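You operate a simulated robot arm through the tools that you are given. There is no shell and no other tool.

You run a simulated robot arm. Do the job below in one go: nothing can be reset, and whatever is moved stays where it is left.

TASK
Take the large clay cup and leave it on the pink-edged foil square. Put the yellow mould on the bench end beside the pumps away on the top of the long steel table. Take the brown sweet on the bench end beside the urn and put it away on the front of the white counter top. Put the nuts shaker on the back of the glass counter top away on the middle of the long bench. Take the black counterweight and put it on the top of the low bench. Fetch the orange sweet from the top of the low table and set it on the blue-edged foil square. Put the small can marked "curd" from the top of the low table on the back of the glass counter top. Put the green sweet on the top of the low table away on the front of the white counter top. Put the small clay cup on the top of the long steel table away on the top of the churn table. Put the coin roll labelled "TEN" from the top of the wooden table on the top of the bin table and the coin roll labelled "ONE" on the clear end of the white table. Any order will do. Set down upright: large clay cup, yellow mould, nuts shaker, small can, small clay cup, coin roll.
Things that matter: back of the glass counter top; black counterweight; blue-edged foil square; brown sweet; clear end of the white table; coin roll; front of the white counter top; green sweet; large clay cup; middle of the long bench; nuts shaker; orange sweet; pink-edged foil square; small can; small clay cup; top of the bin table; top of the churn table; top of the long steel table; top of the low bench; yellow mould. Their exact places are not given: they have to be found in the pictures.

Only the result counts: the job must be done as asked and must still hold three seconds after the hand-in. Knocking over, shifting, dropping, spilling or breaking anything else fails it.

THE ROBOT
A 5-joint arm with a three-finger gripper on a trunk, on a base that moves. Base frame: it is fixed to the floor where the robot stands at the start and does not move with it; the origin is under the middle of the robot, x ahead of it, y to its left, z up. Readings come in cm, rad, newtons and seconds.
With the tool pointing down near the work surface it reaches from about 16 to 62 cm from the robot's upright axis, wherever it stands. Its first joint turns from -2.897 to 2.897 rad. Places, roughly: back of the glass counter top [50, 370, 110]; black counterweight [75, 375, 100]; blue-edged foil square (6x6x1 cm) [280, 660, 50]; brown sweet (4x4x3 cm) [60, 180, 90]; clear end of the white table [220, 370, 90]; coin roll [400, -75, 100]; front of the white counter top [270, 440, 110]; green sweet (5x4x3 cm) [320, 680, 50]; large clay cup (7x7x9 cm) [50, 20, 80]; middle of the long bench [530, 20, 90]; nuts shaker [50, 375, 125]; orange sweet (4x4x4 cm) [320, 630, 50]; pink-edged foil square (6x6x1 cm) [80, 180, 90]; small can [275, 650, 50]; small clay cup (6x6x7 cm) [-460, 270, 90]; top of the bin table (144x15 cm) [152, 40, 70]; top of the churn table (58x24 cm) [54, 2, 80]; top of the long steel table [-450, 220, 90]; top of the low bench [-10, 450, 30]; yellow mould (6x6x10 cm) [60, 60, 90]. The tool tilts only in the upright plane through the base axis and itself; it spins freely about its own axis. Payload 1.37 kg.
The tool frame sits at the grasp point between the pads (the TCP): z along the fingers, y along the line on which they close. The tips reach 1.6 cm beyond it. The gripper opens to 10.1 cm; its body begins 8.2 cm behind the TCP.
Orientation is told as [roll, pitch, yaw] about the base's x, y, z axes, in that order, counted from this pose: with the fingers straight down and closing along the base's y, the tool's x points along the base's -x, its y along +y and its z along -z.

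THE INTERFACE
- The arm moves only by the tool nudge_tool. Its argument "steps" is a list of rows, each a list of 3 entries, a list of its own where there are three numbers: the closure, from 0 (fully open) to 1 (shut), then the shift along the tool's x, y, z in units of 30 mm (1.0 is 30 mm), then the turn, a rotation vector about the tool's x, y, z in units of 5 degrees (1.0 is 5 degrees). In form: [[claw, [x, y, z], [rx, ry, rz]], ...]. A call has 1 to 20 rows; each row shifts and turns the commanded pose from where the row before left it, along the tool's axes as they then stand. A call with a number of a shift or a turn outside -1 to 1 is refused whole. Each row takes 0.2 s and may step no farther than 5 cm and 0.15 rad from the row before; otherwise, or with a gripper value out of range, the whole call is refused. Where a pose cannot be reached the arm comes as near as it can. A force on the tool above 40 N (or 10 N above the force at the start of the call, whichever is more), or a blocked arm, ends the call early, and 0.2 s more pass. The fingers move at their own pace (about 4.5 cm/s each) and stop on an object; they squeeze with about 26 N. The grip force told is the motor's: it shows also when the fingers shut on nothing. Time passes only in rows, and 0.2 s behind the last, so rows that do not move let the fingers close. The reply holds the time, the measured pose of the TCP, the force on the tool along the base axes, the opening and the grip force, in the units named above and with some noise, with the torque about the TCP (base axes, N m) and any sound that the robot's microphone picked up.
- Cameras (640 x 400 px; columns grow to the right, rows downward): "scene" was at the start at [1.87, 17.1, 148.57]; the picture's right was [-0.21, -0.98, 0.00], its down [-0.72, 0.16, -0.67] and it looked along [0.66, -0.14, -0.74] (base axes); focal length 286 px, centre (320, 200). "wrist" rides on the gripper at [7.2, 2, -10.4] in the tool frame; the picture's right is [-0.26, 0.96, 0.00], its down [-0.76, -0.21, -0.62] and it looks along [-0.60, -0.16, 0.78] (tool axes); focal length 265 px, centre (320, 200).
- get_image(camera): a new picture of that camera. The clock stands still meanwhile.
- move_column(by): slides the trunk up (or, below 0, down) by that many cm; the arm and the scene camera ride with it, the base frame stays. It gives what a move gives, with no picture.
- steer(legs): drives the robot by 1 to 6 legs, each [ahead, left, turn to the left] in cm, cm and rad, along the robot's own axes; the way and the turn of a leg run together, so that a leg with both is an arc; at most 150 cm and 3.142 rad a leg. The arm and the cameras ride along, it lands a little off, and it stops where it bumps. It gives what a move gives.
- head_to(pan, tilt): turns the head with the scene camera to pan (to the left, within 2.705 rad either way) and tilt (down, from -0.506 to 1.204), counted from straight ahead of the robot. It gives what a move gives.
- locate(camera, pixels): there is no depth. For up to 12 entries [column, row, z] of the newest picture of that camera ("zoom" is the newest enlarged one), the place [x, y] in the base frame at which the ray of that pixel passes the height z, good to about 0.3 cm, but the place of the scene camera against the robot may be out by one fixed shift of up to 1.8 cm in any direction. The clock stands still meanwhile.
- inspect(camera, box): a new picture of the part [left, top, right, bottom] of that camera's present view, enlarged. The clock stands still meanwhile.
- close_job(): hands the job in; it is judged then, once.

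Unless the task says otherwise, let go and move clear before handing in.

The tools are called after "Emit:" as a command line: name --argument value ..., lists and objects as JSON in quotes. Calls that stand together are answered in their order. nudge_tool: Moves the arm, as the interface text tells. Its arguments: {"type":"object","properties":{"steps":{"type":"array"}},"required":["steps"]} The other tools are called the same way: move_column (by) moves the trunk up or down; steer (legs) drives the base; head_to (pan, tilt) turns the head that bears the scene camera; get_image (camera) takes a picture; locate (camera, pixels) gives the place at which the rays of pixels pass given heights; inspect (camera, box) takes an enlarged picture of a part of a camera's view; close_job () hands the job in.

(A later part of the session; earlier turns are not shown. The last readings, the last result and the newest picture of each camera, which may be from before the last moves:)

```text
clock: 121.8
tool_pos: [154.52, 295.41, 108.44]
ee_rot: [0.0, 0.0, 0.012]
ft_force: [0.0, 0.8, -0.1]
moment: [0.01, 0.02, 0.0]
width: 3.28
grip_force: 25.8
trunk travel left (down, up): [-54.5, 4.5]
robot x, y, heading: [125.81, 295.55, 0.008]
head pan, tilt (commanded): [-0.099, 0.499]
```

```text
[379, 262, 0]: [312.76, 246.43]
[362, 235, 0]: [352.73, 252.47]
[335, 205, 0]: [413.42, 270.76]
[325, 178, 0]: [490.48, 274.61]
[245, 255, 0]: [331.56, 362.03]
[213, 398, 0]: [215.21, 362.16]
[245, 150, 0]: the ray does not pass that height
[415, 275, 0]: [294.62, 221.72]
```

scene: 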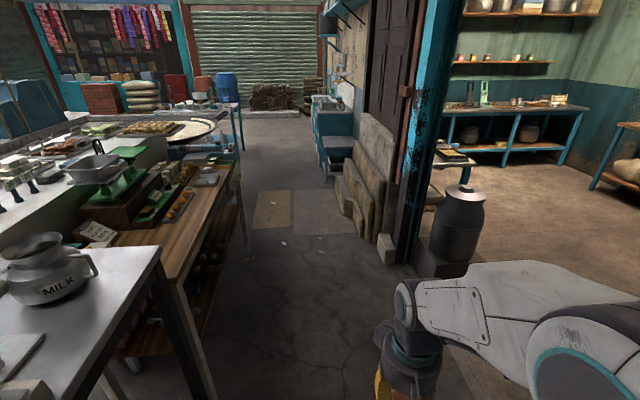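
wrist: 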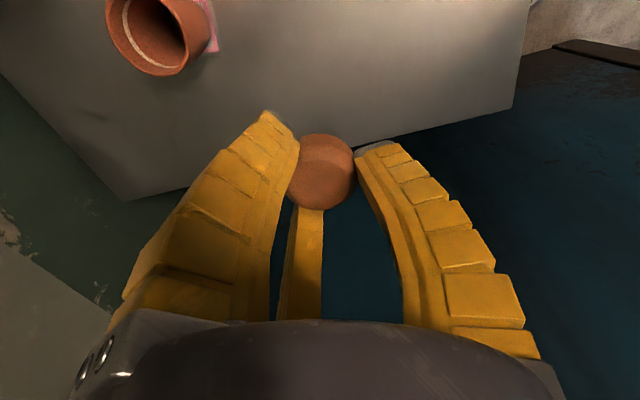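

The passage ahead is free between y≈255–270 and y≈362. I'll drive along y≈312 to x≈400 and look left.

Emit:
steer --legs '[[100, 15, 0], [150, 0, -0.01], [20, 0, 0]]'

Emit:
head_to --pan 0.8 --tilt 0.4

Emit:
get_image --camera "scene"

Emit:
head_to --pan 1.7 --tilt 0.4

Emit:
get_image --camera "scene"

Emit:
head_to --pan 2.5 --tilt 0.5

Emit:
get_image --camera "scene"

```text
clock: 135.2
tool_pos: [423.65, 311.74, 108.37]
ee_rot: [0.0, 0.002, -0.008]
ft_force: [0.0, -0.1, -0.6]
moment: [0.03, 0.05, 0.0]
width: 3.27
grip_force: 26.3
trunk travel left (down, up): [-54.5, 4.5]
robot x, y, heading: [394.5, 311.95, -0.009]
head pan, tilt (commanded): [-0.099, 0.499]
```

```text
clock: 136.4
tool_pos: [423.52, 311.6, 108.35]
ee_rot: [-0.001, 0.0, -0.008]
ft_force: [-0.3, 0.2, -0.2]
moment: [0.0, 0.01, -0.03]
width: 3.26
grip_force: 25.8
trunk travel left (down, up): [-54.5, 4.5]
robot x, y, heading: [394.2, 312.05, -0.01]
head pan, tilt (commanded): [0.799, 0.4]
```

```text
taken
```

scene: 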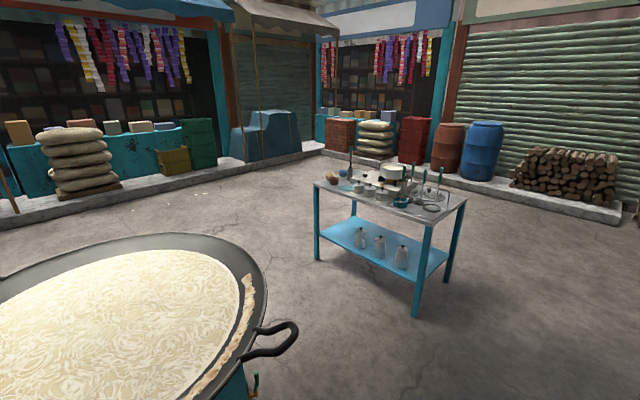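

```text
clock: 137.6
tool_pos: [423.47, 311.85, 108.4]
ee_rot: [-0.001, 0.0, -0.008]
ft_force: [-0.6, 0.3, -0.8]
moment: [0.02, 0.01, -0.03]
width: 3.24
grip_force: 26.5
trunk travel left (down, up): [-54.5, 4.5]
robot x, y, heading: [394.86, 312.24, -0.005]
head pan, tilt (commanded): [1.7, 0.4]
```

```text
taken
```

scene: 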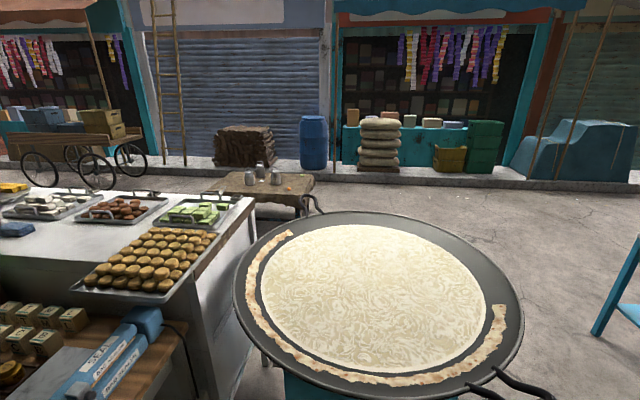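

```text
clock: 138.7
tool_pos: [423.46, 311.71, 108.4]
ee_rot: [0.001, -0.001, -0.009]
ft_force: [-0.3, 0.4, 0.1]
moment: [0.02, -0.01, 0.02]
width: 3.25
grip_force: 25.5
trunk travel left (down, up): [-54.5, 4.5]
robot x, y, heading: [394.72, 312.4, -0.003]
head pan, tilt (commanded): [2.499, 0.499]
```

```text
taken
```

scene: 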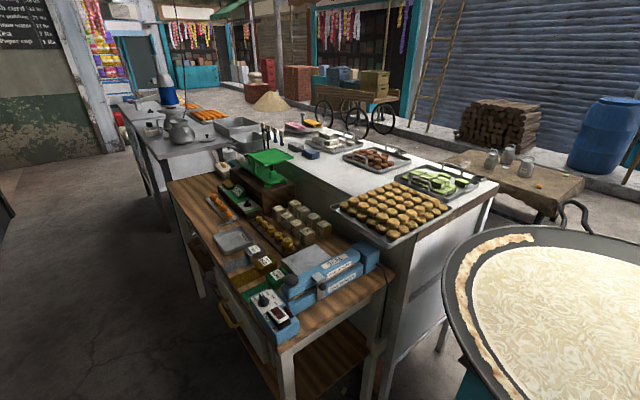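

The white counter and the low table with metal cans are visible here. Enlarging.

Emit:
inspect --camera "scene" --box '[220, 90, 500, 265]'

Emit:
locate --camera "zoom" --pixels '[[620, 222, 108], [620, 222, 104], [620, 222, 100], [400, 300, 108], [400, 300, 104], [400, 300, 100], [470, 205, 104], [340, 160, 104], [250, 120, 104], [150, 130, 104]]'

```text
2.29 times, centred on (360, 178) of scene
```

zoom: 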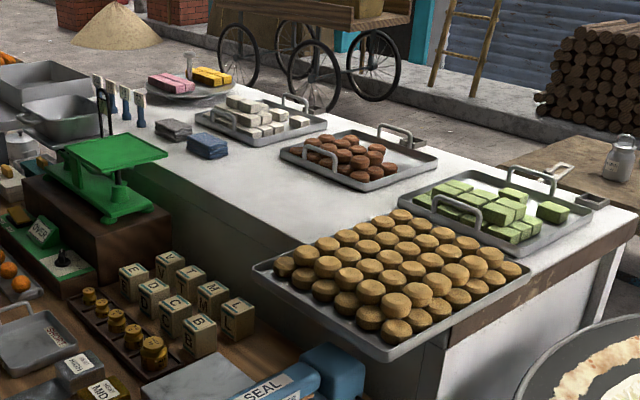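

```text
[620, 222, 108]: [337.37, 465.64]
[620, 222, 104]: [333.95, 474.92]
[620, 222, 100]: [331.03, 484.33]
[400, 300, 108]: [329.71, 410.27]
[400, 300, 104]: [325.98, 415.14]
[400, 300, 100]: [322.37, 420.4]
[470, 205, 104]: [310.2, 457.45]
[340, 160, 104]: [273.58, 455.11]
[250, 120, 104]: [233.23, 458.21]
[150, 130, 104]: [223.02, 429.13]
```

The counter appears to span y≈388–463 at z≈109, so its front is the street-side half with the trays. Mapping tray corners to find free space.

Emit:
locate --camera "zoom" --pixels '[[195, 118, 109], [265, 147, 109], [327, 122, 109], [279, 150, 109], [365, 192, 109], [438, 160, 109], [402, 192, 109], [395, 208, 109], [252, 265, 109], [205, 158, 109], [175, 140, 109], [630, 222, 109]]'

```text
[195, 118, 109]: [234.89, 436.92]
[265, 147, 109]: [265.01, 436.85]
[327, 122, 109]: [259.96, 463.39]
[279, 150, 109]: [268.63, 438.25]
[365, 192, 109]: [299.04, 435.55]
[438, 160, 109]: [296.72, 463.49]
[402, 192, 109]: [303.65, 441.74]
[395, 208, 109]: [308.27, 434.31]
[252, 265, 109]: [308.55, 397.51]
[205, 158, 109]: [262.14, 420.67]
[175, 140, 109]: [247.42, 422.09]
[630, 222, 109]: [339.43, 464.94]
```

Trays fill y≥436 on the front half; free space lies at about x 266–305, y 424–435, reachable only from the street side. I'll map the way around: look ahead-left again.

Emit:
head_to --pan 0.8 --tilt 0.5

Emit:
get_image --camera "scene"

Emit:
locate --camera "scene" --pixels '[[415, 288, 0], [317, 230, 0], [447, 255, 0], [265, 275, 90], [250, 230, 90], [240, 365, 0], [295, 305, 90]]'

```text
clock: 140.4
tool_pos: [423.4, 311.7, 108.43]
ee_rot: [0.0, 0.0, -0.008]
ft_force: [0.0, -0.5, -0.1]
moment: [-0.02, 0.02, -0.04]
width: 3.26
grip_force: 26.4
trunk travel left (down, up): [-54.5, 4.5]
robot x, y, heading: [394.52, 311.94, -0.005]
head pan, tilt (commanded): [0.799, 0.499]
```

```text
taken
```

scene: 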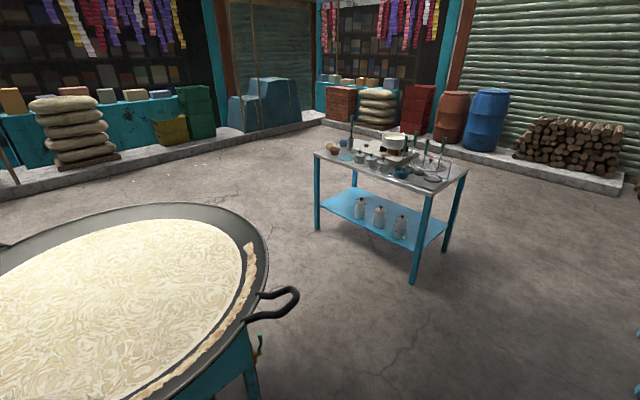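

```text
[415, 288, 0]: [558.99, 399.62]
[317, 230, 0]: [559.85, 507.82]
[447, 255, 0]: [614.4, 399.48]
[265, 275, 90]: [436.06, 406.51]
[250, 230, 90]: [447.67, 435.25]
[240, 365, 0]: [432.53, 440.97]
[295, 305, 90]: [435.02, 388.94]
```

There's a free lane at x≈500 between the pan table (x≤448) and the pot table (x≥559). Keeping heading 0, I'll strafe through it to the street.

Emit:
steer --legs '[[104, 8, 0.005], [0, 140, 0]]'

Emit:
head_to --pan 2.2 --tilt 0.5

Emit:
get_image --camera "scene"

```text
clock: 152.3
tool_pos: [528.06, 457.45, 108.5]
ee_rot: [0.0, 0.0, -0.007]
ft_force: [-0.1, 0.0, 0.1]
moment: [-0.04, 0.0, 0.01]
width: 3.24
grip_force: 26.2
trunk travel left (down, up): [-54.5, 4.5]
robot x, y, heading: [499.58, 457.36, -0.007]
head pan, tilt (commanded): [0.799, 0.499]
```

```text
clock: 153.8
tool_pos: [528.16, 457.42, 108.43]
ee_rot: [0.002, 0.0, -0.008]
ft_force: [0.0, 0.7, -0.6]
moment: [0.0, -0.01, 0.01]
width: 3.23
grip_force: 25.9
trunk travel left (down, up): [-54.5, 4.5]
robot x, y, heading: [499.33, 457.95, -0.005]
head pan, tilt (commanded): [2.201, 0.499]
```

```text
taken
```

scene: 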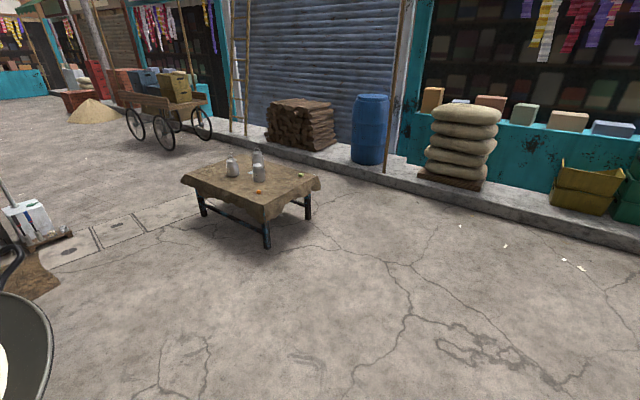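

The low table shows three cans, an orange and a green sweet. Enlarging and locating its legs.

Emit:
inspect --camera "scene" --box '[170, 130, 340, 255]'

Emit:
locate --camera "scene" --pixels '[[267, 247, 0], [202, 215, 0], [308, 218, 0], [258, 191, 46], [302, 175, 46], [265, 218, 46], [182, 180, 46], [320, 182, 46], [30, 245, 0], [70, 235, 0]]'

```text
3.20 times, centred on (255, 192) of scene
```

zoom: 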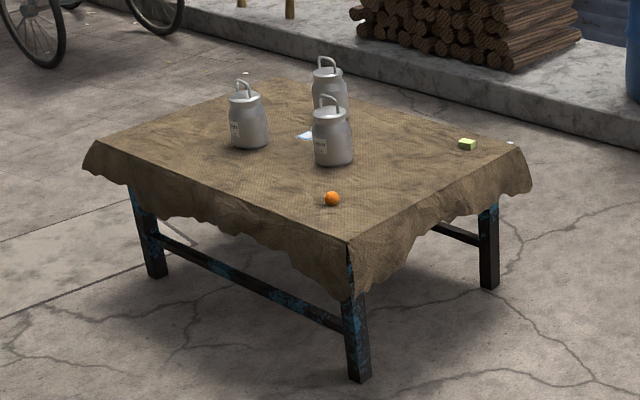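

```text
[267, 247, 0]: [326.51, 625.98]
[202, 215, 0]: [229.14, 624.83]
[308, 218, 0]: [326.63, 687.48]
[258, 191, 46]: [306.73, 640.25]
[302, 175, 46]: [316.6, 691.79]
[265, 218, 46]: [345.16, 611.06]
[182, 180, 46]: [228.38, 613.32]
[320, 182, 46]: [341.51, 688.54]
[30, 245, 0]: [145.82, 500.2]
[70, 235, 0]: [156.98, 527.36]
```

The low table stands at x≈228–345, y≈612–692. I'll go to (286,540) in the street lane between counter and low table.

Emit:
steer --legs '[[0, 82, 0.006], [-150, 0, 0], [-62, 0, 0]]'

Emit:
head_to --pan -1.57 --tilt 0.8

Emit:
get_image --camera "scene"

```text
clock: 168.3
tool_pos: [315.42, 536.54, 108.43]
ee_rot: [0.0, 0.0, 0.02]
ft_force: [-0.4, -0.6, -0.4]
moment: [-0.06, -0.01, -0.02]
width: 3.25
grip_force: 26.1
trunk travel left (down, up): [-54.5, 4.5]
robot x, y, heading: [286.56, 536.11, 0.018]
head pan, tilt (commanded): [2.201, 0.499]
```

```text
clock: 171.4
tool_pos: [315.37, 536.55, 108.34]
ee_rot: [-0.001, 0.001, 0.023]
ft_force: [0.1, 0.7, -0.3]
moment: [-0.01, -0.01, -0.01]
width: 3.25
grip_force: 26.1
trunk travel left (down, up): [-54.5, 4.5]
robot x, y, heading: [286.27, 535.76, 0.023]
head pan, tilt (commanded): [-1.571, 0.799]
```

```text
taken
```

scene: 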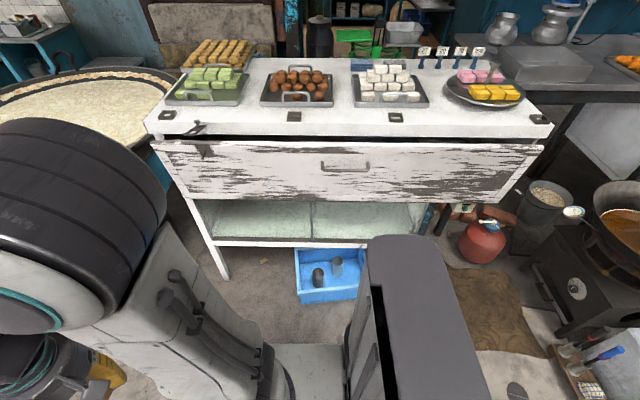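

From the street I see a free strip in front of the trays (around row 117). Mapping it.

Emit:
locate --camera "scene" --pixels '[[345, 136, 109], [345, 106, 109], [297, 105, 109], [391, 106, 109], [205, 104, 109], [150, 128, 109], [552, 132, 109], [345, 118, 109], [345, 118, 105], [345, 60, 109], [225, 278, 0], [440, 233, 0]]'

Emit:
inspect --camera "scene" --box '[140, 40, 380, 190]'

Emit:
inspect --camera "scene" --box '[340, 40, 580, 190]'

```text
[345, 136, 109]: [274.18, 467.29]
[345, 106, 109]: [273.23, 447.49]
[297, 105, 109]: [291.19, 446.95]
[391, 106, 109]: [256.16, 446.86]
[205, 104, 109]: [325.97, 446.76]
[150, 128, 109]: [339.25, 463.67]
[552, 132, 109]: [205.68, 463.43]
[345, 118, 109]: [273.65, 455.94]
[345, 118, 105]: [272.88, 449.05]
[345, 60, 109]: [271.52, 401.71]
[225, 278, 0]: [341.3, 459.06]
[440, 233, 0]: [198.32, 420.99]
```

```text
2.67 times, centred on (260, 115) of scene
```

zoom: 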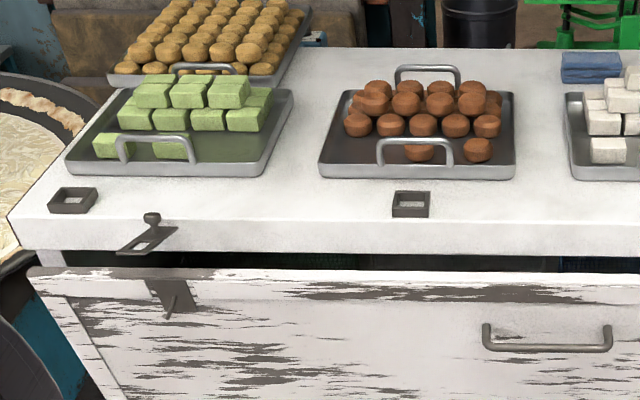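

```text
2.67 times, centred on (460, 115) of scene
```

zoom: 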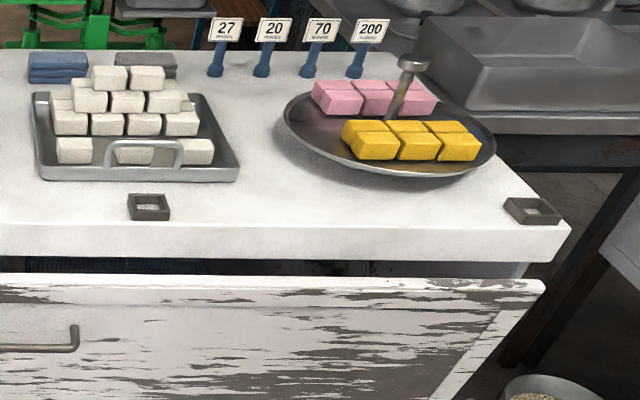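

The front strip of the white counter is clear between trays and edge. I'll check the blue crate on the floor and then approach.

Emit:
locate --camera "scene" --pixels '[[330, 302, 0], [330, 290, 12], [300, 303, 0], [360, 297, 0], [220, 280, 0], [345, 200, 70], [345, 248, 25]]'

```text
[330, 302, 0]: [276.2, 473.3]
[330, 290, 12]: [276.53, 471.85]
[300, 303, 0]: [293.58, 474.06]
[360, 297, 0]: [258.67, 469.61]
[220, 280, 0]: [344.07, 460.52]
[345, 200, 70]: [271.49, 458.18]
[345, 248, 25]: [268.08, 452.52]
```

The crate's edge is at y≈473, so standing at y≈509 is fine. Strafing right 27 cm and raising the trunk 4 cm.

Emit:
steer --legs '[[0, -26, -0.02]]'

Emit:
move_column --by 4

Emit:
get_image --camera "scene"

Emit:
get_image --camera "wrist"

```text
clock: 173.3
tool_pos: [315.64, 509.67, 108.36]
ee_rot: [0.001, 0.0, 0.002]
ft_force: [0.2, -0.4, -0.3]
moment: [0.05, -0.02, 0.03]
width: 3.26
grip_force: 26.1
trunk travel left (down, up): [-54.5, 4.5]
robot x, y, heading: [286.62, 509.69, 0.001]
head pan, tilt (commanded): [-1.571, 0.799]
```

```text
clock: 174.1
tool_pos: [315.7, 509.65, 112.32]
ee_rot: [0.003, -0.001, 0.002]
ft_force: [0.1, -0.4, 0.3]
moment: [0.0, -0.01, -0.01]
width: 3.27
grip_force: 26.4
trunk travel left (down, up): [-58.5, 0.5]
robot x, y, heading: [286.67, 509.79, -0.001]
head pan, tilt (commanded): [-1.571, 0.799]
```

```text
taken
```

scene: 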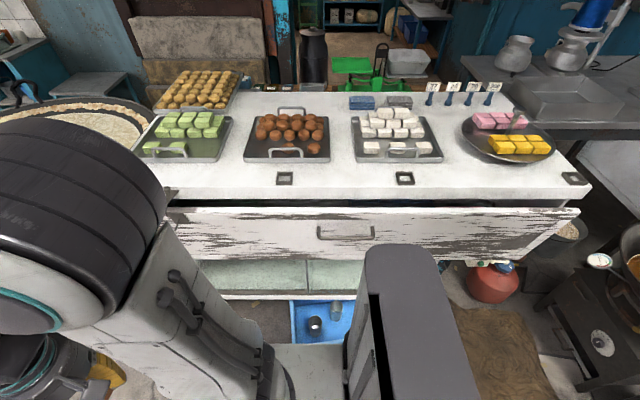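

```text
taken
```

wrist: 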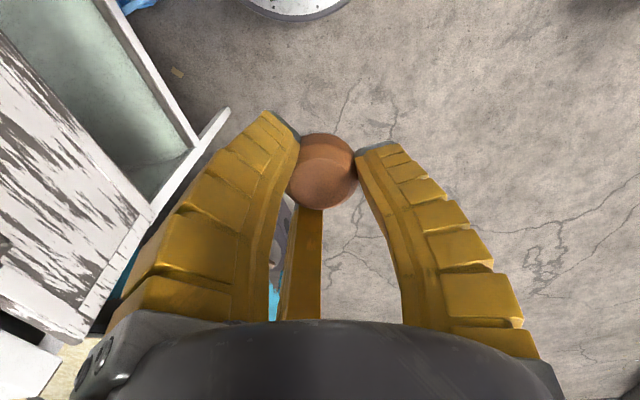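

Locating the strip again from closer.

Emit:
locate --camera "scene" --pixels '[[340, 178, 109], [340, 196, 109], [340, 162, 109], [287, 162, 109], [398, 161, 109], [340, 178, 106], [340, 196, 106], [285, 178, 109], [405, 178, 109]]'

```text
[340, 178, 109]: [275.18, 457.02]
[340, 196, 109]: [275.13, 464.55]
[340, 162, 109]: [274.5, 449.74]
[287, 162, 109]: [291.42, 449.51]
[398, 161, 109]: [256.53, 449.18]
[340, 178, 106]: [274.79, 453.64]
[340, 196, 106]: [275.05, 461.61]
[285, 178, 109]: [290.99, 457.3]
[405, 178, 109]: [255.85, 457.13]
```

I'll shift the base back 14 cm so the target sits squarely to its right, then bring the arm round.

Emit:
steer --legs '[[-14, 0, 0]]'

Emit:
nudge_tool --steps '[[1, [0, 0, -0.8], [0, 0, 0]], [1, [0, 0, -0.8], [0, 0, 0]], [1, [0.3, -0.9, 0], [0, 0, 0]], [1, [0.3, -0.9, 0], [0, 0, 0]], [1, [0.5, -0.9, 0], [0, 0, 0]], [1, [0.6, -0.9, 0], [0, 0, 0]], [1, [0.6, -0.9, 0], [0, 0, 0]], [1, [0.6, -0.9, 0], [0, 0, 0]], [1, [0.6, -0.9, 0], [0, 0, 0]], [1, [0.6, -0.9, 0], [0, 0, 0]], [1, [0.6, -0.9, 0], [0, 0, 0]], [1, [0.6, -0.9, 0], [0, 0, 0]], [1, [0.6, -0.9, 0], [0, 0, 0]], [1, [0.6, -0.9, 0], [0, 0, 0]]]'

Emit:
get_image --camera "wrist"

Emit:
get_image --camera "scene"

```text
clock: 175.5
tool_pos: [301.55, 509.66, 112.45]
ee_rot: [-0.001, -0.002, 0.002]
ft_force: [-1.2, -0.3, -1.0]
moment: [0.0, -0.06, 0.03]
width: 3.27
grip_force: 26.6
trunk travel left (down, up): [-58.5, 0.5]
robot x, y, heading: [272.68, 509.81, 0.0]
head pan, tilt (commanded): [-1.571, 0.799]
```

```text
clock: 178.5
tool_pos: [281.89, 477.15, 117.09]
ee_rot: [0.003, -0.001, 0.003]
ft_force: [-0.2, 0.0, -0.1]
moment: [0.02, -0.02, 0.0]
width: 3.25
grip_force: 26.3
trunk travel left (down, up): [-58.5, 0.5]
robot x, y, heading: [272.97, 509.8, 0.003]
head pan, tilt (commanded): [-1.571, 0.799]
```

```text
taken
```

wrist: 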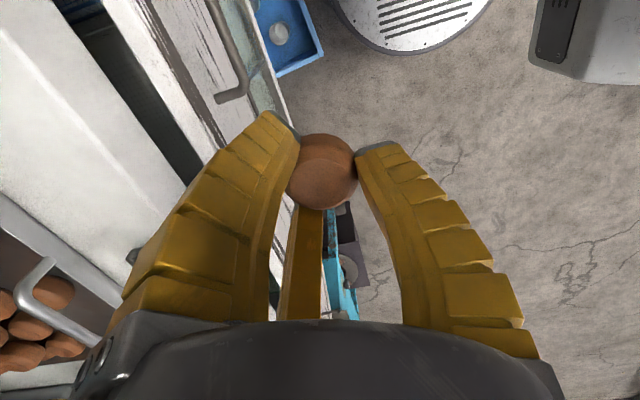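

```text
taken
```

scene: 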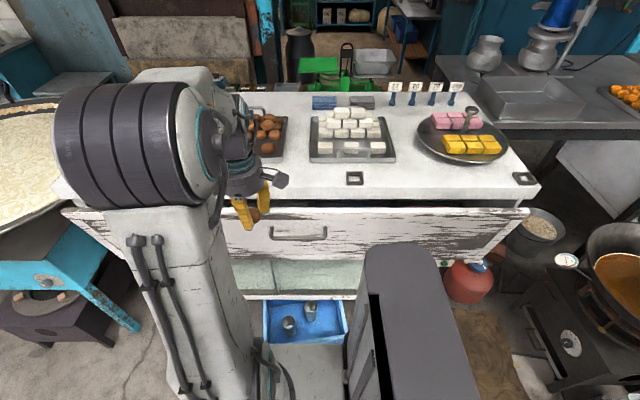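

The arm came round without trouble. Continue over the counter strip near (273,457) at z≈117.

Emit:
nudge_tool --steps '[[1, [0.42, -0.95, 0], [0, 0, 0]], [1, [0.42, -0.95, 0], [0, 0, 0]], [1, [0.42, -0.95, 0], [0, 0, 0]], [1, [0.42, -0.95, 0], [0, 0, 0]], [1, [0.42, -0.95, 0], [0, 0, 0]], [1, [0.42, -0.95, 0], [0, 0, 0]]]'

Emit:
get_image --camera "wrist"

Emit:
get_image --camera "scene"

```text
clock: 179.9
tool_pos: [274.64, 460.0, 117.14]
ee_rot: [0.001, 0.001, 0.002]
ft_force: [1.0, -0.2, -0.4]
moment: [0.05, 0.02, -0.01]
width: 3.24
grip_force: 25.9
trunk travel left (down, up): [-58.5, 0.5]
robot x, y, heading: [272.31, 509.18, -0.001]
head pan, tilt (commanded): [-1.571, 0.799]
```

```text
taken
```

wrist: 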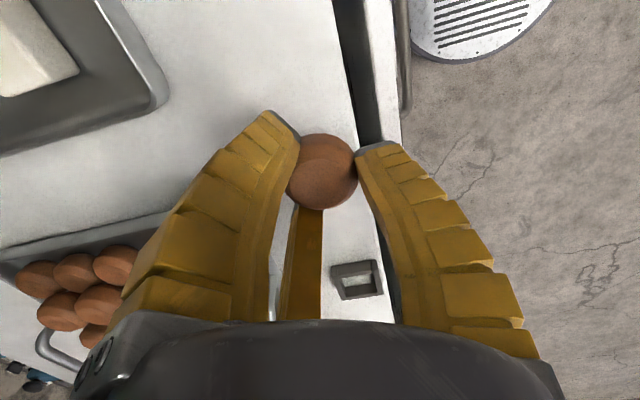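

```text
taken
```

scene: 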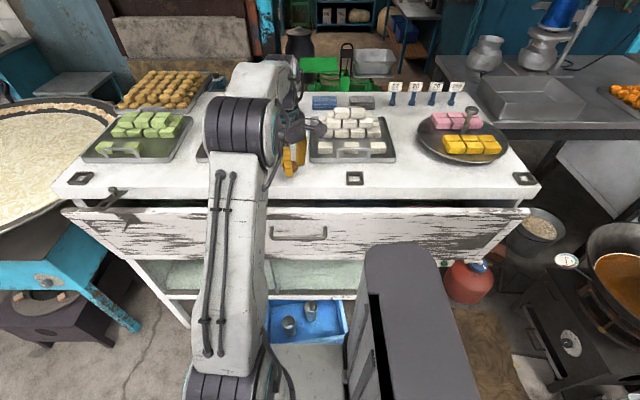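

The tool is over the front strip: counter edge passes (350,100), trays at the left. Measuring with the wrist camera.

Emit:
locate --camera "wrist" --pixels '[[350, 100, 110], [350, 100, 107], [165, 105, 110], [165, 105, 107], [357, 280, 110], [357, 280, 107], [140, 225, 110], [320, 60, 110], [320, 60, 107]]'

```text
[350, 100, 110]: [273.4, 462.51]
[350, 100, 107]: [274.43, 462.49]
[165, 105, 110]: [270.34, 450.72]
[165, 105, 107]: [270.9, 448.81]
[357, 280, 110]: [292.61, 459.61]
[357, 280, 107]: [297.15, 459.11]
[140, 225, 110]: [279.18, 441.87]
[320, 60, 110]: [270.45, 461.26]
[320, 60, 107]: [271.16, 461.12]
```

The strip runs from tray edge y≈450.5 to counter edge y≈462.5. Target (273.5,457). Moving there and lowering gently.

Emit:
nudge_tool --steps '[[1, [0.18, -0.5, 0], [0, 0, 0]], [1, [0.18, -0.5, 0], [0, 0, 0]], [1, [0, 0, 0.4], [0, 0, 0]], [1, [0, 0, 0.4], [0, 0, 0]], [1, [0, 0, 0.2], [0, 0, 0]], [1, [0, 0, 0], [0, 0, 0]]]'

Emit:
get_image --camera "wrist"

Emit:
inspect --camera "scene" --box '[240, 100, 360, 200]'

```text
clock: 181.3
tool_pos: [273.65, 457.04, 114.29]
ee_rot: [0.0, 0.0, 0.002]
ft_force: [0.6, -0.4, -1.0]
moment: [-0.03, 0.01, -0.03]
width: 3.26
grip_force: 25.7
trunk travel left (down, up): [-58.5, 0.5]
robot x, y, heading: [272.47, 509.54, 0.001]
head pan, tilt (commanded): [-1.571, 0.799]
```

```text
taken
```

wrist: 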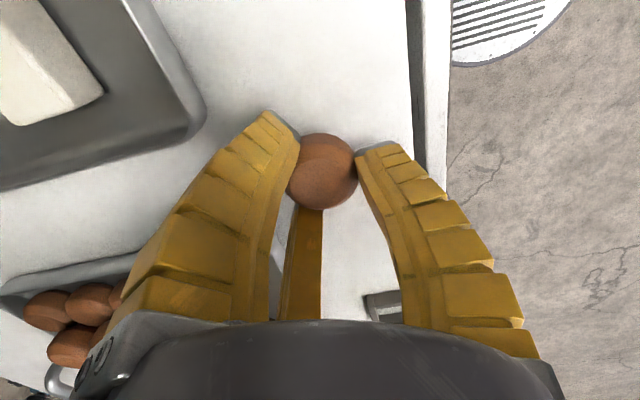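

```text
4.00 times, centred on (300, 150) of scene
```

zoom: 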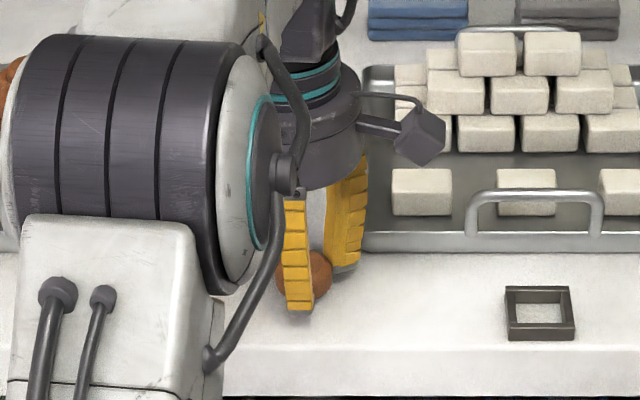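

Emit:
nudge_tool --steps '[[1, [0, 0, 0.15], [0, 0, 0]], [1, [0, 0, 0.15], [0, 0, 0]], [1, [0, 0, 0.1], [0, 0, 0]], [1, [0, 0, 0], [0, 0, 0]]]'

```text
clock: 182.3
tool_pos: [273.6, 457.21, 113.24]
ee_rot: [-0.005, 0.0, 0.0]
ft_force: [-1.1, -0.9, 16.0]
moment: [0.05, 0.01, 0.02]
width: 3.57
grip_force: 25.9
trunk travel left (down, up): [-58.5, 0.5]
robot x, y, heading: [272.6, 509.77, 0.001]
head pan, tilt (commanded): [-1.571, 0.799]
```

Contact (16 N). Ease up slightly and open the fingers partially.

Emit:
nudge_tool --steps '[[1, [0, 0, -0.05], [0, 0, 0]], [0.5, [0, 0, 0], [0, 0, 0]], [0.4, [0, 0, 0], [0, 0, 0]], [0.35, [0, 0, 0], [0, 0, 0]], [0.35, [0, 0, 0], [0, 0, 0]]]'

Emit:
get_image --camera "wrist"

```text
clock: 183.5
tool_pos: [273.58, 457.11, 113.18]
ee_rot: [-0.001, 0.0, 0.002]
ft_force: [0.0, 0.8, 0.0]
moment: [-0.04, 0.03, -0.02]
width: 6.87
grip_force: 2.3
trunk travel left (down, up): [-58.5, 0.5]
robot x, y, heading: [273.01, 509.78, 0.003]
head pan, tilt (commanded): [-1.571, 0.799]
```

```text
taken
```

wrist: 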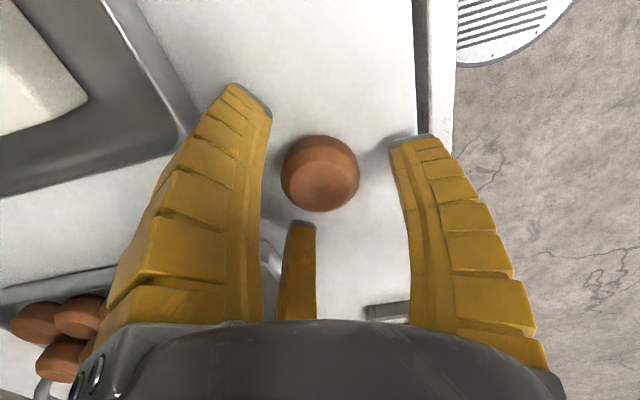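

The sweet lies free on the counter. Lifting up and viewing.

Emit:
nudge_tool --steps '[[0.35, [0, 0, -0.5], [0, 0, 0]], [0.35, [0, 0, -0.9], [0, 0, 0]], [0.35, [0, 0, -0.7], [0, 0, 0]], [0.35, [0, 0.9, 0], [0, 0, 0]], [0.35, [0, 0.9, 0], [0, 0, 0]], [0.35, [0, 0.9, 0], [0, 0, 0]], [0.35, [0, 0.9, 0], [0, 0, 0]]]'

Emit:
get_image --camera "scene"

Emit:
get_image --camera "wrist"

```text
clock: 185.1
tool_pos: [273.62, 468.15, 119.4]
ee_rot: [-0.002, 0.0, 0.0]
ft_force: [0.0, 0.7, 0.2]
moment: [-0.04, 0.04, 0.02]
width: 6.9
grip_force: 2.2
trunk travel left (down, up): [-58.5, 0.5]
robot x, y, heading: [272.82, 509.93, 0.002]
head pan, tilt (commanded): [-1.571, 0.799]
```

```text
taken
```

scene: 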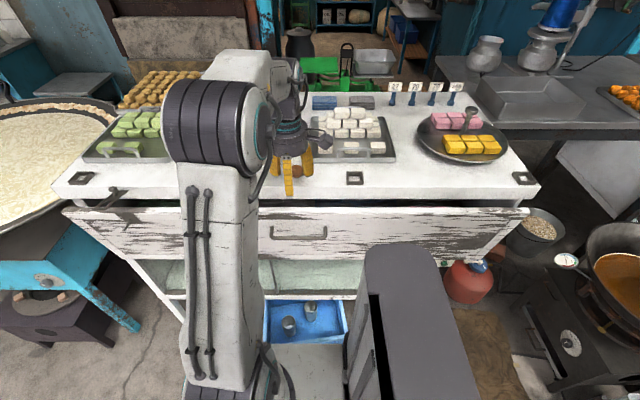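

```text
taken
```

wrist: 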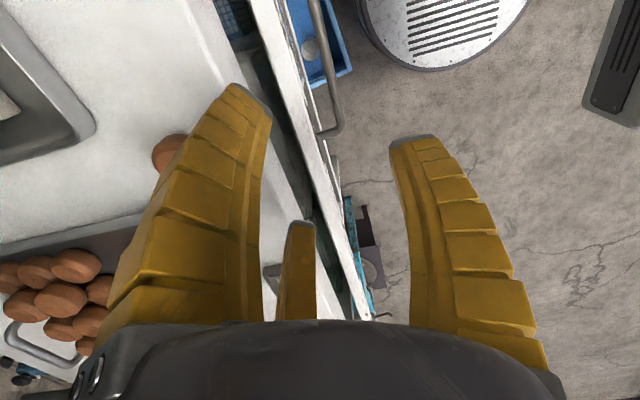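

The brown sweet is placed. Retracting the arm to the front, then I'll head toward the low table for a closer look.

Emit:
nudge_tool --steps '[[0, [-0.66, 0.99, 0], [0, 0, 0]], [0, [-0.66, 0.99, 0], [0, 0, 0]], [0, [-0.66, 0.99, 0], [0, 0, 0]], [0, [-0.66, 0.99, 0], [0, 0, 0]], [0, [-0.66, 0.99, 0], [0, 0, 0]], [0, [-0.66, 0.99, 0], [0, 0, 0]], [0, [-0.66, 0.99, 0], [0, 0, 0]], [0, [-0.66, 0.99, 0], [0, 0, 0]], [0, [-0.66, 0.99, 0], [0, 0, 0]], [0, [-0.66, 0.99, 0], [0, 0, 0]], [0, [-0.66, 0.99, 0], [0, 0, 0]], [0, [-0.66, 0.99, 0], [0, 0, 0]], [0, [-0.66, 0.99, 0], [0, 0, 0]], [0, [-0.66, 0.99, 0], [0, 0, 0]]]'

Emit:
inspect --camera "scene" --box '[180, 80, 420, 230]'

Emit:
steer --legs '[[30, 40, 0]]'

Emit:
head_to --pan 1.6 --tilt 0.7

Emit:
get_image --camera "scene"

```text
clock: 188.1
tool_pos: [301.45, 509.68, 119.2]
ee_rot: [0.0, -0.001, 0.0]
ft_force: [0.5, -0.4, 1.0]
moment: [0.01, 0.06, -0.02]
width: 10.06
grip_force: 0.1
trunk travel left (down, up): [-58.5, 0.5]
robot x, y, heading: [272.88, 509.59, 0.002]
head pan, tilt (commanded): [-1.571, 0.799]
```

```text
2.67 times, centred on (300, 155) of scene
```

zoom: 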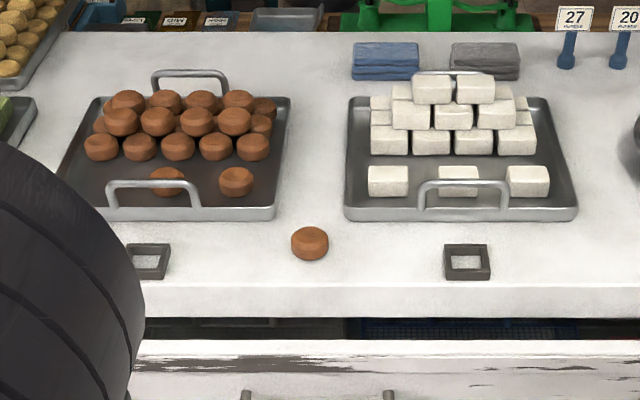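

```text
clock: 191.0
tool_pos: [331.32, 549.73, 119.27]
ee_rot: [0.001, -0.002, -0.004]
ft_force: [0.1, -0.1, -0.1]
moment: [0.0, 0.03, 0.03]
width: 10.06
grip_force: 0.1
trunk travel left (down, up): [-58.5, 0.5]
robot x, y, heading: [302.74, 550.14, -0.007]
head pan, tilt (commanded): [-1.571, 0.799]
```

```text
clock: 193.7
tool_pos: [331.51, 549.68, 119.29]
ee_rot: [0.0, -0.001, -0.003]
ft_force: [0.0, -0.1, 0.7]
moment: [-0.05, 0.0, 0.02]
width: 10.06
grip_force: 0.0
trunk travel left (down, up): [-58.5, 0.5]
robot x, y, heading: [303.07, 549.58, -0.003]
head pan, tilt (commanded): [1.6, 0.7]
```

```text
taken
```

scene: 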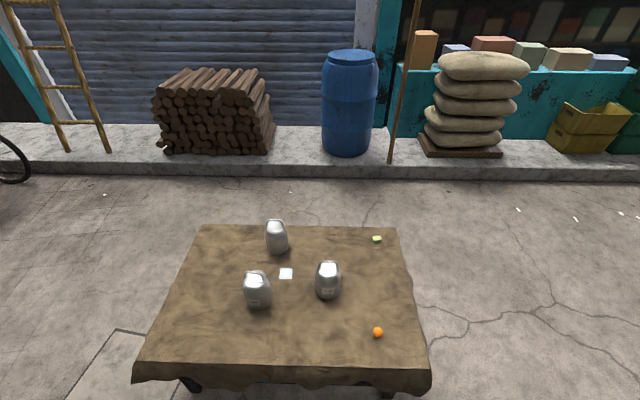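

The brown sweet sits nicely on the strip. On the low table: cans at (257,290), (277,237), (328,280), foil (286,273), orange (378,332), green (377,239). Enlarge and locate.

Emit:
inspect --camera "scene" --box '[220, 210, 420, 335]'

Emit:
locate --camera "scene" --pixels '[[257, 307, 46], [277, 252, 46], [327, 297, 46], [286, 273, 46], [378, 335, 48], [377, 241, 47], [135, 365, 46], [430, 370, 46], [205, 226, 46], [395, 229, 46], [320, 177, 0], [190, 390, 0]]'

```text
3.20 times, centred on (320, 272) of scene
```

zoom: 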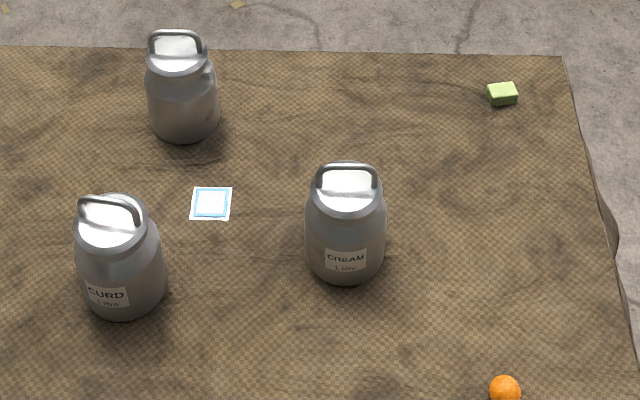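

```text
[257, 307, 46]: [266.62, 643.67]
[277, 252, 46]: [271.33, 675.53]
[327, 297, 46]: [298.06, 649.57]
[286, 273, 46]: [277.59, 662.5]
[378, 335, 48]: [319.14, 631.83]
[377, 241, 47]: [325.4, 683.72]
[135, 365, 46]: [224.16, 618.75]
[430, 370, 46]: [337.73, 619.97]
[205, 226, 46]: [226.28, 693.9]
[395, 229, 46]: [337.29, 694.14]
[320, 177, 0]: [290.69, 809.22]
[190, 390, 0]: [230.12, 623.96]
```

The labels read CURD (lower left can) and CREAM; the table top spans x≈224–338, y≈619–694. I'll pick the orange sweet from the east side: drive east, turn right 90°, then back up along the table.

Emit:
steer --legs '[[86, 0, 0], [0, 0, -1.568], [-82, 0, 0]]'

Emit:
move_column --by -40

Emit:
head_to --pan -1.4 --tilt 0.8

Emit:
get_image --camera "scene"

```text
clock: 206.1
tool_pos: [388.61, 603.8, 119.38]
ee_rot: [0.0, 0.0, -1.578]
ft_force: [0.7, -0.1, 0.5]
moment: [-0.02, 0.03, -0.04]
width: 10.07
grip_force: 0.0
trunk travel left (down, up): [-58.5, 0.5]
robot x, y, heading: [388.96, 632.49, -1.576]
head pan, tilt (commanded): [1.6, 0.7]
```

```text
clock: 209.9
tool_pos: [388.53, 603.87, 79.4]
ee_rot: [-0.001, 0.0, -1.578]
ft_force: [-0.1, 0.3, 0.7]
moment: [-0.02, -0.01, 0.02]
width: 10.07
grip_force: 0.1
trunk travel left (down, up): [-18.5, 40.5]
robot x, y, heading: [388.89, 632.29, -1.579]
head pan, tilt (commanded): [1.6, 0.7]
```

```text
clock: 212.5
tool_pos: [388.61, 603.8, 79.27]
ee_rot: [0.0, 0.0, -1.578]
ft_force: [0.0, 0.2, -0.2]
moment: [-0.03, 0.04, 0.0]
width: 10.08
grip_force: 0.1
trunk travel left (down, up): [-18.5, 40.5]
robot x, y, heading: [388.79, 632.59, -1.579]
head pan, tilt (commanded): [-1.4, 0.799]
```

```text
taken
```

scene: 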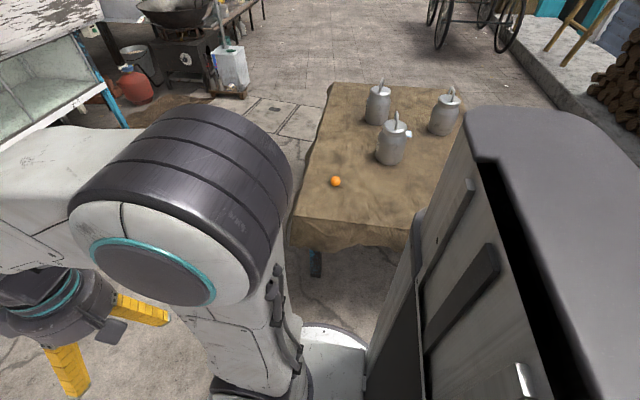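

The orange sweet is at (336,182). Locating it and the table's near edge.

Emit:
locate --camera "scene" --pixels '[[336, 182, 48], [336, 182, 44], [350, 222, 46], [350, 245, 35], [315, 275, 0], [297, 215, 46]]'

```text
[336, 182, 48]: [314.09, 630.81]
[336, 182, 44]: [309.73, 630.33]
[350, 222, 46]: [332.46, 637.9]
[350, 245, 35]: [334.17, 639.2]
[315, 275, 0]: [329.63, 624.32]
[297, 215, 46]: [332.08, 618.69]
```

The table top is near z≈50, orange near (318.6,630). Strafing right 17 cm toward the table.

Emit:
steer --legs '[[2, -17, 0.005]]'

Emit:
get_image --camera "scene"

```text
clock: 214.0
tool_pos: [371.8, 601.85, 79.32]
ee_rot: [0.0, 0.0, -1.573]
ft_force: [0.2, 0.1, 0.8]
moment: [0.0, 0.03, -0.01]
width: 10.05
grip_force: 0.0
trunk travel left (down, up): [-18.5, 40.5]
robot x, y, heading: [371.9, 630.56, -1.572]
head pan, tilt (commanded): [-1.4, 0.799]
```

```text
taken
```

scene: 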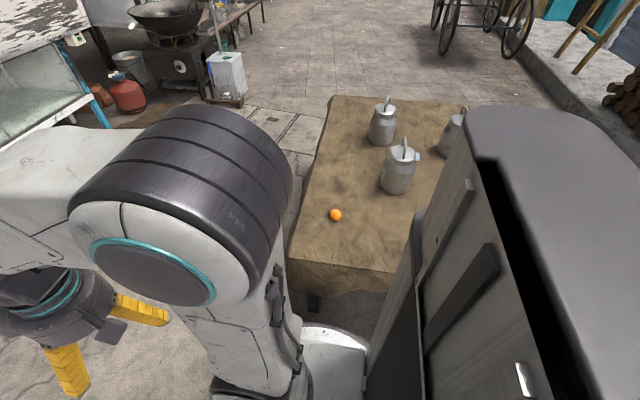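

Swinging the arm to the right over the orange sweet at z≈79.

Emit:
nudge_tool --steps '[[0, [0, -1, 0], [0, 0, 0]], [0, [0, -1, 0], [0, 0, 0]], [0, [0, -1, 0], [0, 0, 0]], [0, [0, -1, 0], [0, 0, 0]], [0, [0, -1, 0], [0, 0, 0]], [0, [0, -1, 0], [0, 0, 0]], [0, [0, -1, 0], [0, 0, 0]], [0, [0, -1, 0], [0, 0, 0]], [0, [0, -1, 0], [0, 0, 0]], [0, [1, -0.97, 0], [0, 0, 0]], [0, [1, -0.97, 0], [0, 0, 0]], [0, [1, -0.97, 0], [0, 0, 0]], [0, [1, -0.97, 0], [0, 0, 0]], [0, [1, -0.97, 0], [0, 0, 0]], [0, [1, -0.97, 0], [0, 0, 0]], [0, [1, -0.97, 0], [0, 0, 0]], [0, [1, -0.97, 0], [0, 0, 0]], [0, [1, -0.97, 0], [0, 0, 0]]]'

Emit:
get_image --camera "wrist"

Emit:
get_image --camera "scene"

```text
clock: 217.8
tool_pos: [318.64, 628.85, 79.33]
ee_rot: [0.002, 0.001, -1.573]
ft_force: [0.3, -1.3, 0.0]
moment: [0.04, 0.03, 0.01]
width: 10.06
grip_force: 0.1
trunk travel left (down, up): [-18.5, 40.5]
robot x, y, heading: [372.06, 630.39, -1.575]
head pan, tilt (commanded): [-1.4, 0.799]
```

```text
taken
```

wrist: 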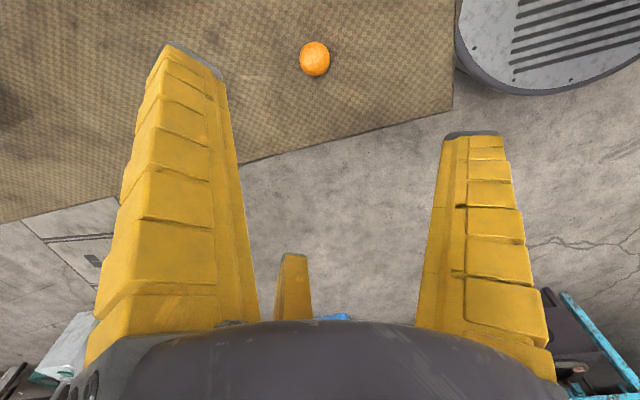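

```text
taken
```

scene: 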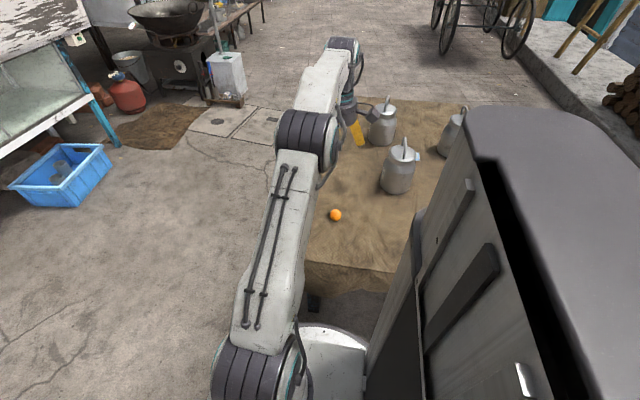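

The orange ball is at wrist (315,58). Locating.

Emit:
locate --camera "wrist" --pixels '[[315, 58, 50], [315, 58, 52], [315, 58, 54], [452, 100, 50], [245, 160, 50]]'

```text
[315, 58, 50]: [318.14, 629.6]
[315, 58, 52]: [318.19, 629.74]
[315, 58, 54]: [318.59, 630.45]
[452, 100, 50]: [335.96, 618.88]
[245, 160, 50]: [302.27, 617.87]
```

Ball centre ≈ (318.2,629.8). Correcting and descending to z≈60.

Emit:
nudge_tool --steps '[[0, [0.32, -0.13, 0.9], [0, 0, 0]], [0, [0, 0, 0.9], [0, 0, 0]], [0, [0, 0, 0.9], [0, 0, 0]], [0, [0, 0, 0.9], [0, 0, 0]], [0, [0, 0, 0.9], [0, 0, 0]], [0, [0, 0, 0.9], [0, 0, 0]], [0, [0, 0, 0.9], [0, 0, 0]]]'

Emit:
get_image --camera "wrist"

```text
clock: 219.4
tool_pos: [318.28, 629.89, 60.4]
ee_rot: [0.0, 0.0, -1.574]
ft_force: [-0.1, 0.2, -0.6]
moment: [0.01, 0.03, 0.04]
width: 10.02
grip_force: 0.0
trunk travel left (down, up): [-18.5, 40.5]
robot x, y, heading: [372.02, 630.49, -1.573]
head pan, tilt (commanded): [-1.4, 0.799]
```

```text
taken
```

wrist: 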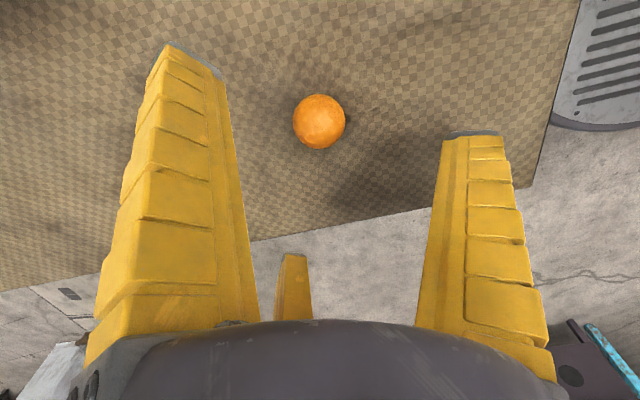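

The ball centre is around z≈52. Descend to z≈52.7 and close.

Emit:
nudge_tool --steps '[[0, [0, 0, 0.9], [0, 0, 0]], [0, [0, 0, 0.9], [0, 0, 0]], [0, [0, 0, 0.75], [0, 0, 0]], [0, [0, 0, 0], [0, 0, 0]]]'

Emit:
get_image --camera "wrist"

```text
clock: 220.4
tool_pos: [318.28, 629.87, 52.7]
ee_rot: [-0.001, 0.0, -1.574]
ft_force: [0.2, 0.0, 0.1]
moment: [-0.02, 0.04, 0.0]
width: 10.06
grip_force: 0.1
trunk travel left (down, up): [-18.5, 40.5]
robot x, y, heading: [372.52, 630.71, -1.569]
head pan, tilt (commanded): [-1.4, 0.799]
```

```text
taken
```

wrist: 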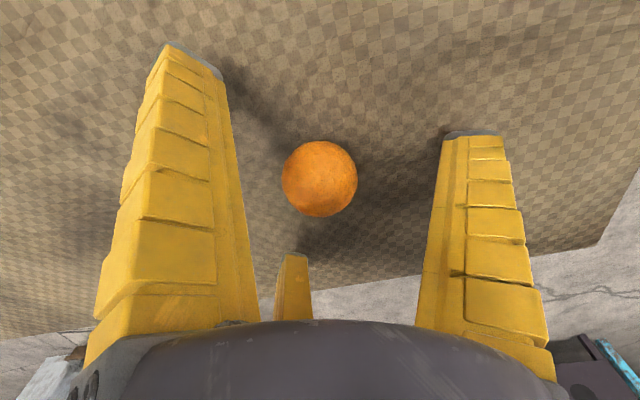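

Centred. Closing on the ball.

Emit:
nudge_tool --steps '[[1, [0, 0, 0], [0, 0, 0]], [1, [0, 0, 0], [0, 0, 0]], [1, [0, 0, 0], [0, 0, 0]], [1, [0, 0, 0], [0, 0, 0]], [1, [0, 0, 0], [0, 0, 0]], [1, [0, 0, 0], [0, 0, 0]], [1, [0, 0, 0], [0, 0, 0]], [1, [0, 0, 0], [0, 0, 0]]]'

Emit:
get_image --camera "wrist"

```text
clock: 222.2
tool_pos: [318.31, 629.85, 52.87]
ee_rot: [-0.001, 0.001, -1.572]
ft_force: [1.3, -0.7, 9.1]
moment: [0.03, -0.06, 0.03]
width: 3.04
grip_force: 25.7
trunk travel left (down, up): [-18.5, 40.5]
robot x, y, heading: [372.14, 630.36, -1.577]
head pan, tilt (commanded): [-1.4, 0.799]
```

```text
taken
```

wrist: 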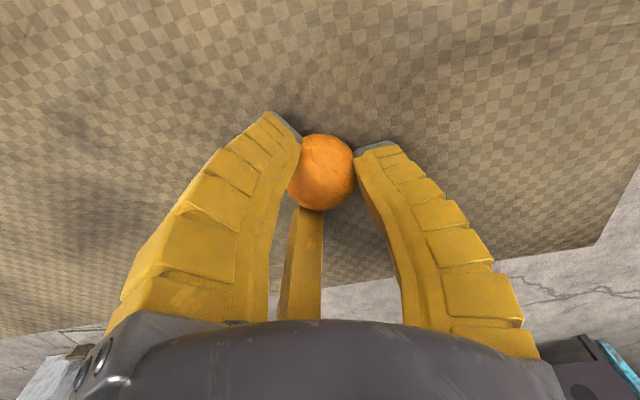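

The ball is gripped. Lifting to z≈80.

Emit:
nudge_tool --steps '[[1, [0, 0, -0.3], [0, 0, 0]], [1, [0, 0, -0.6], [0, 0, 0]], [1, [0, 0, -0.9], [0, 0, 0]], [1, [0, 0, -0.9], [0, 0, 0]], [1, [0, 0, -0.9], [0, 0, 0]], [1, [0, 0, -0.9], [0, 0, 0]], [1, [0, 0, -0.9], [0, 0, 0]], [1, [0, 0, -0.9], [0, 0, 0]], [1, [0, 0, -0.9], [0, 0, 0]], [1, [0, 0, -0.9], [0, 0, 0]], [1, [0, 0, -0.9], [0, 0, 0]]]'

Emit:
get_image --camera "wrist"

```text
clock: 224.6
tool_pos: [318.28, 629.96, 79.87]
ee_rot: [0.002, 0.001, -1.573]
ft_force: [-0.2, -0.2, -1.4]
moment: [-0.01, -0.02, 0.01]
width: 2.75
grip_force: 25.6
trunk travel left (down, up): [-18.5, 40.5]
robot x, y, heading: [372.07, 630.61, -1.578]
head pan, tilt (commanded): [-1.4, 0.799]
```

```text
taken
```

wrist: 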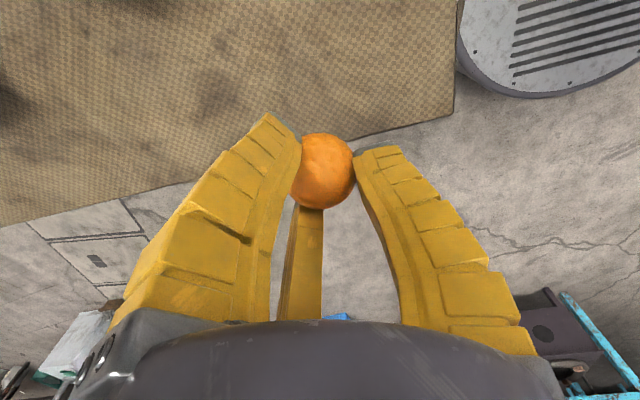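

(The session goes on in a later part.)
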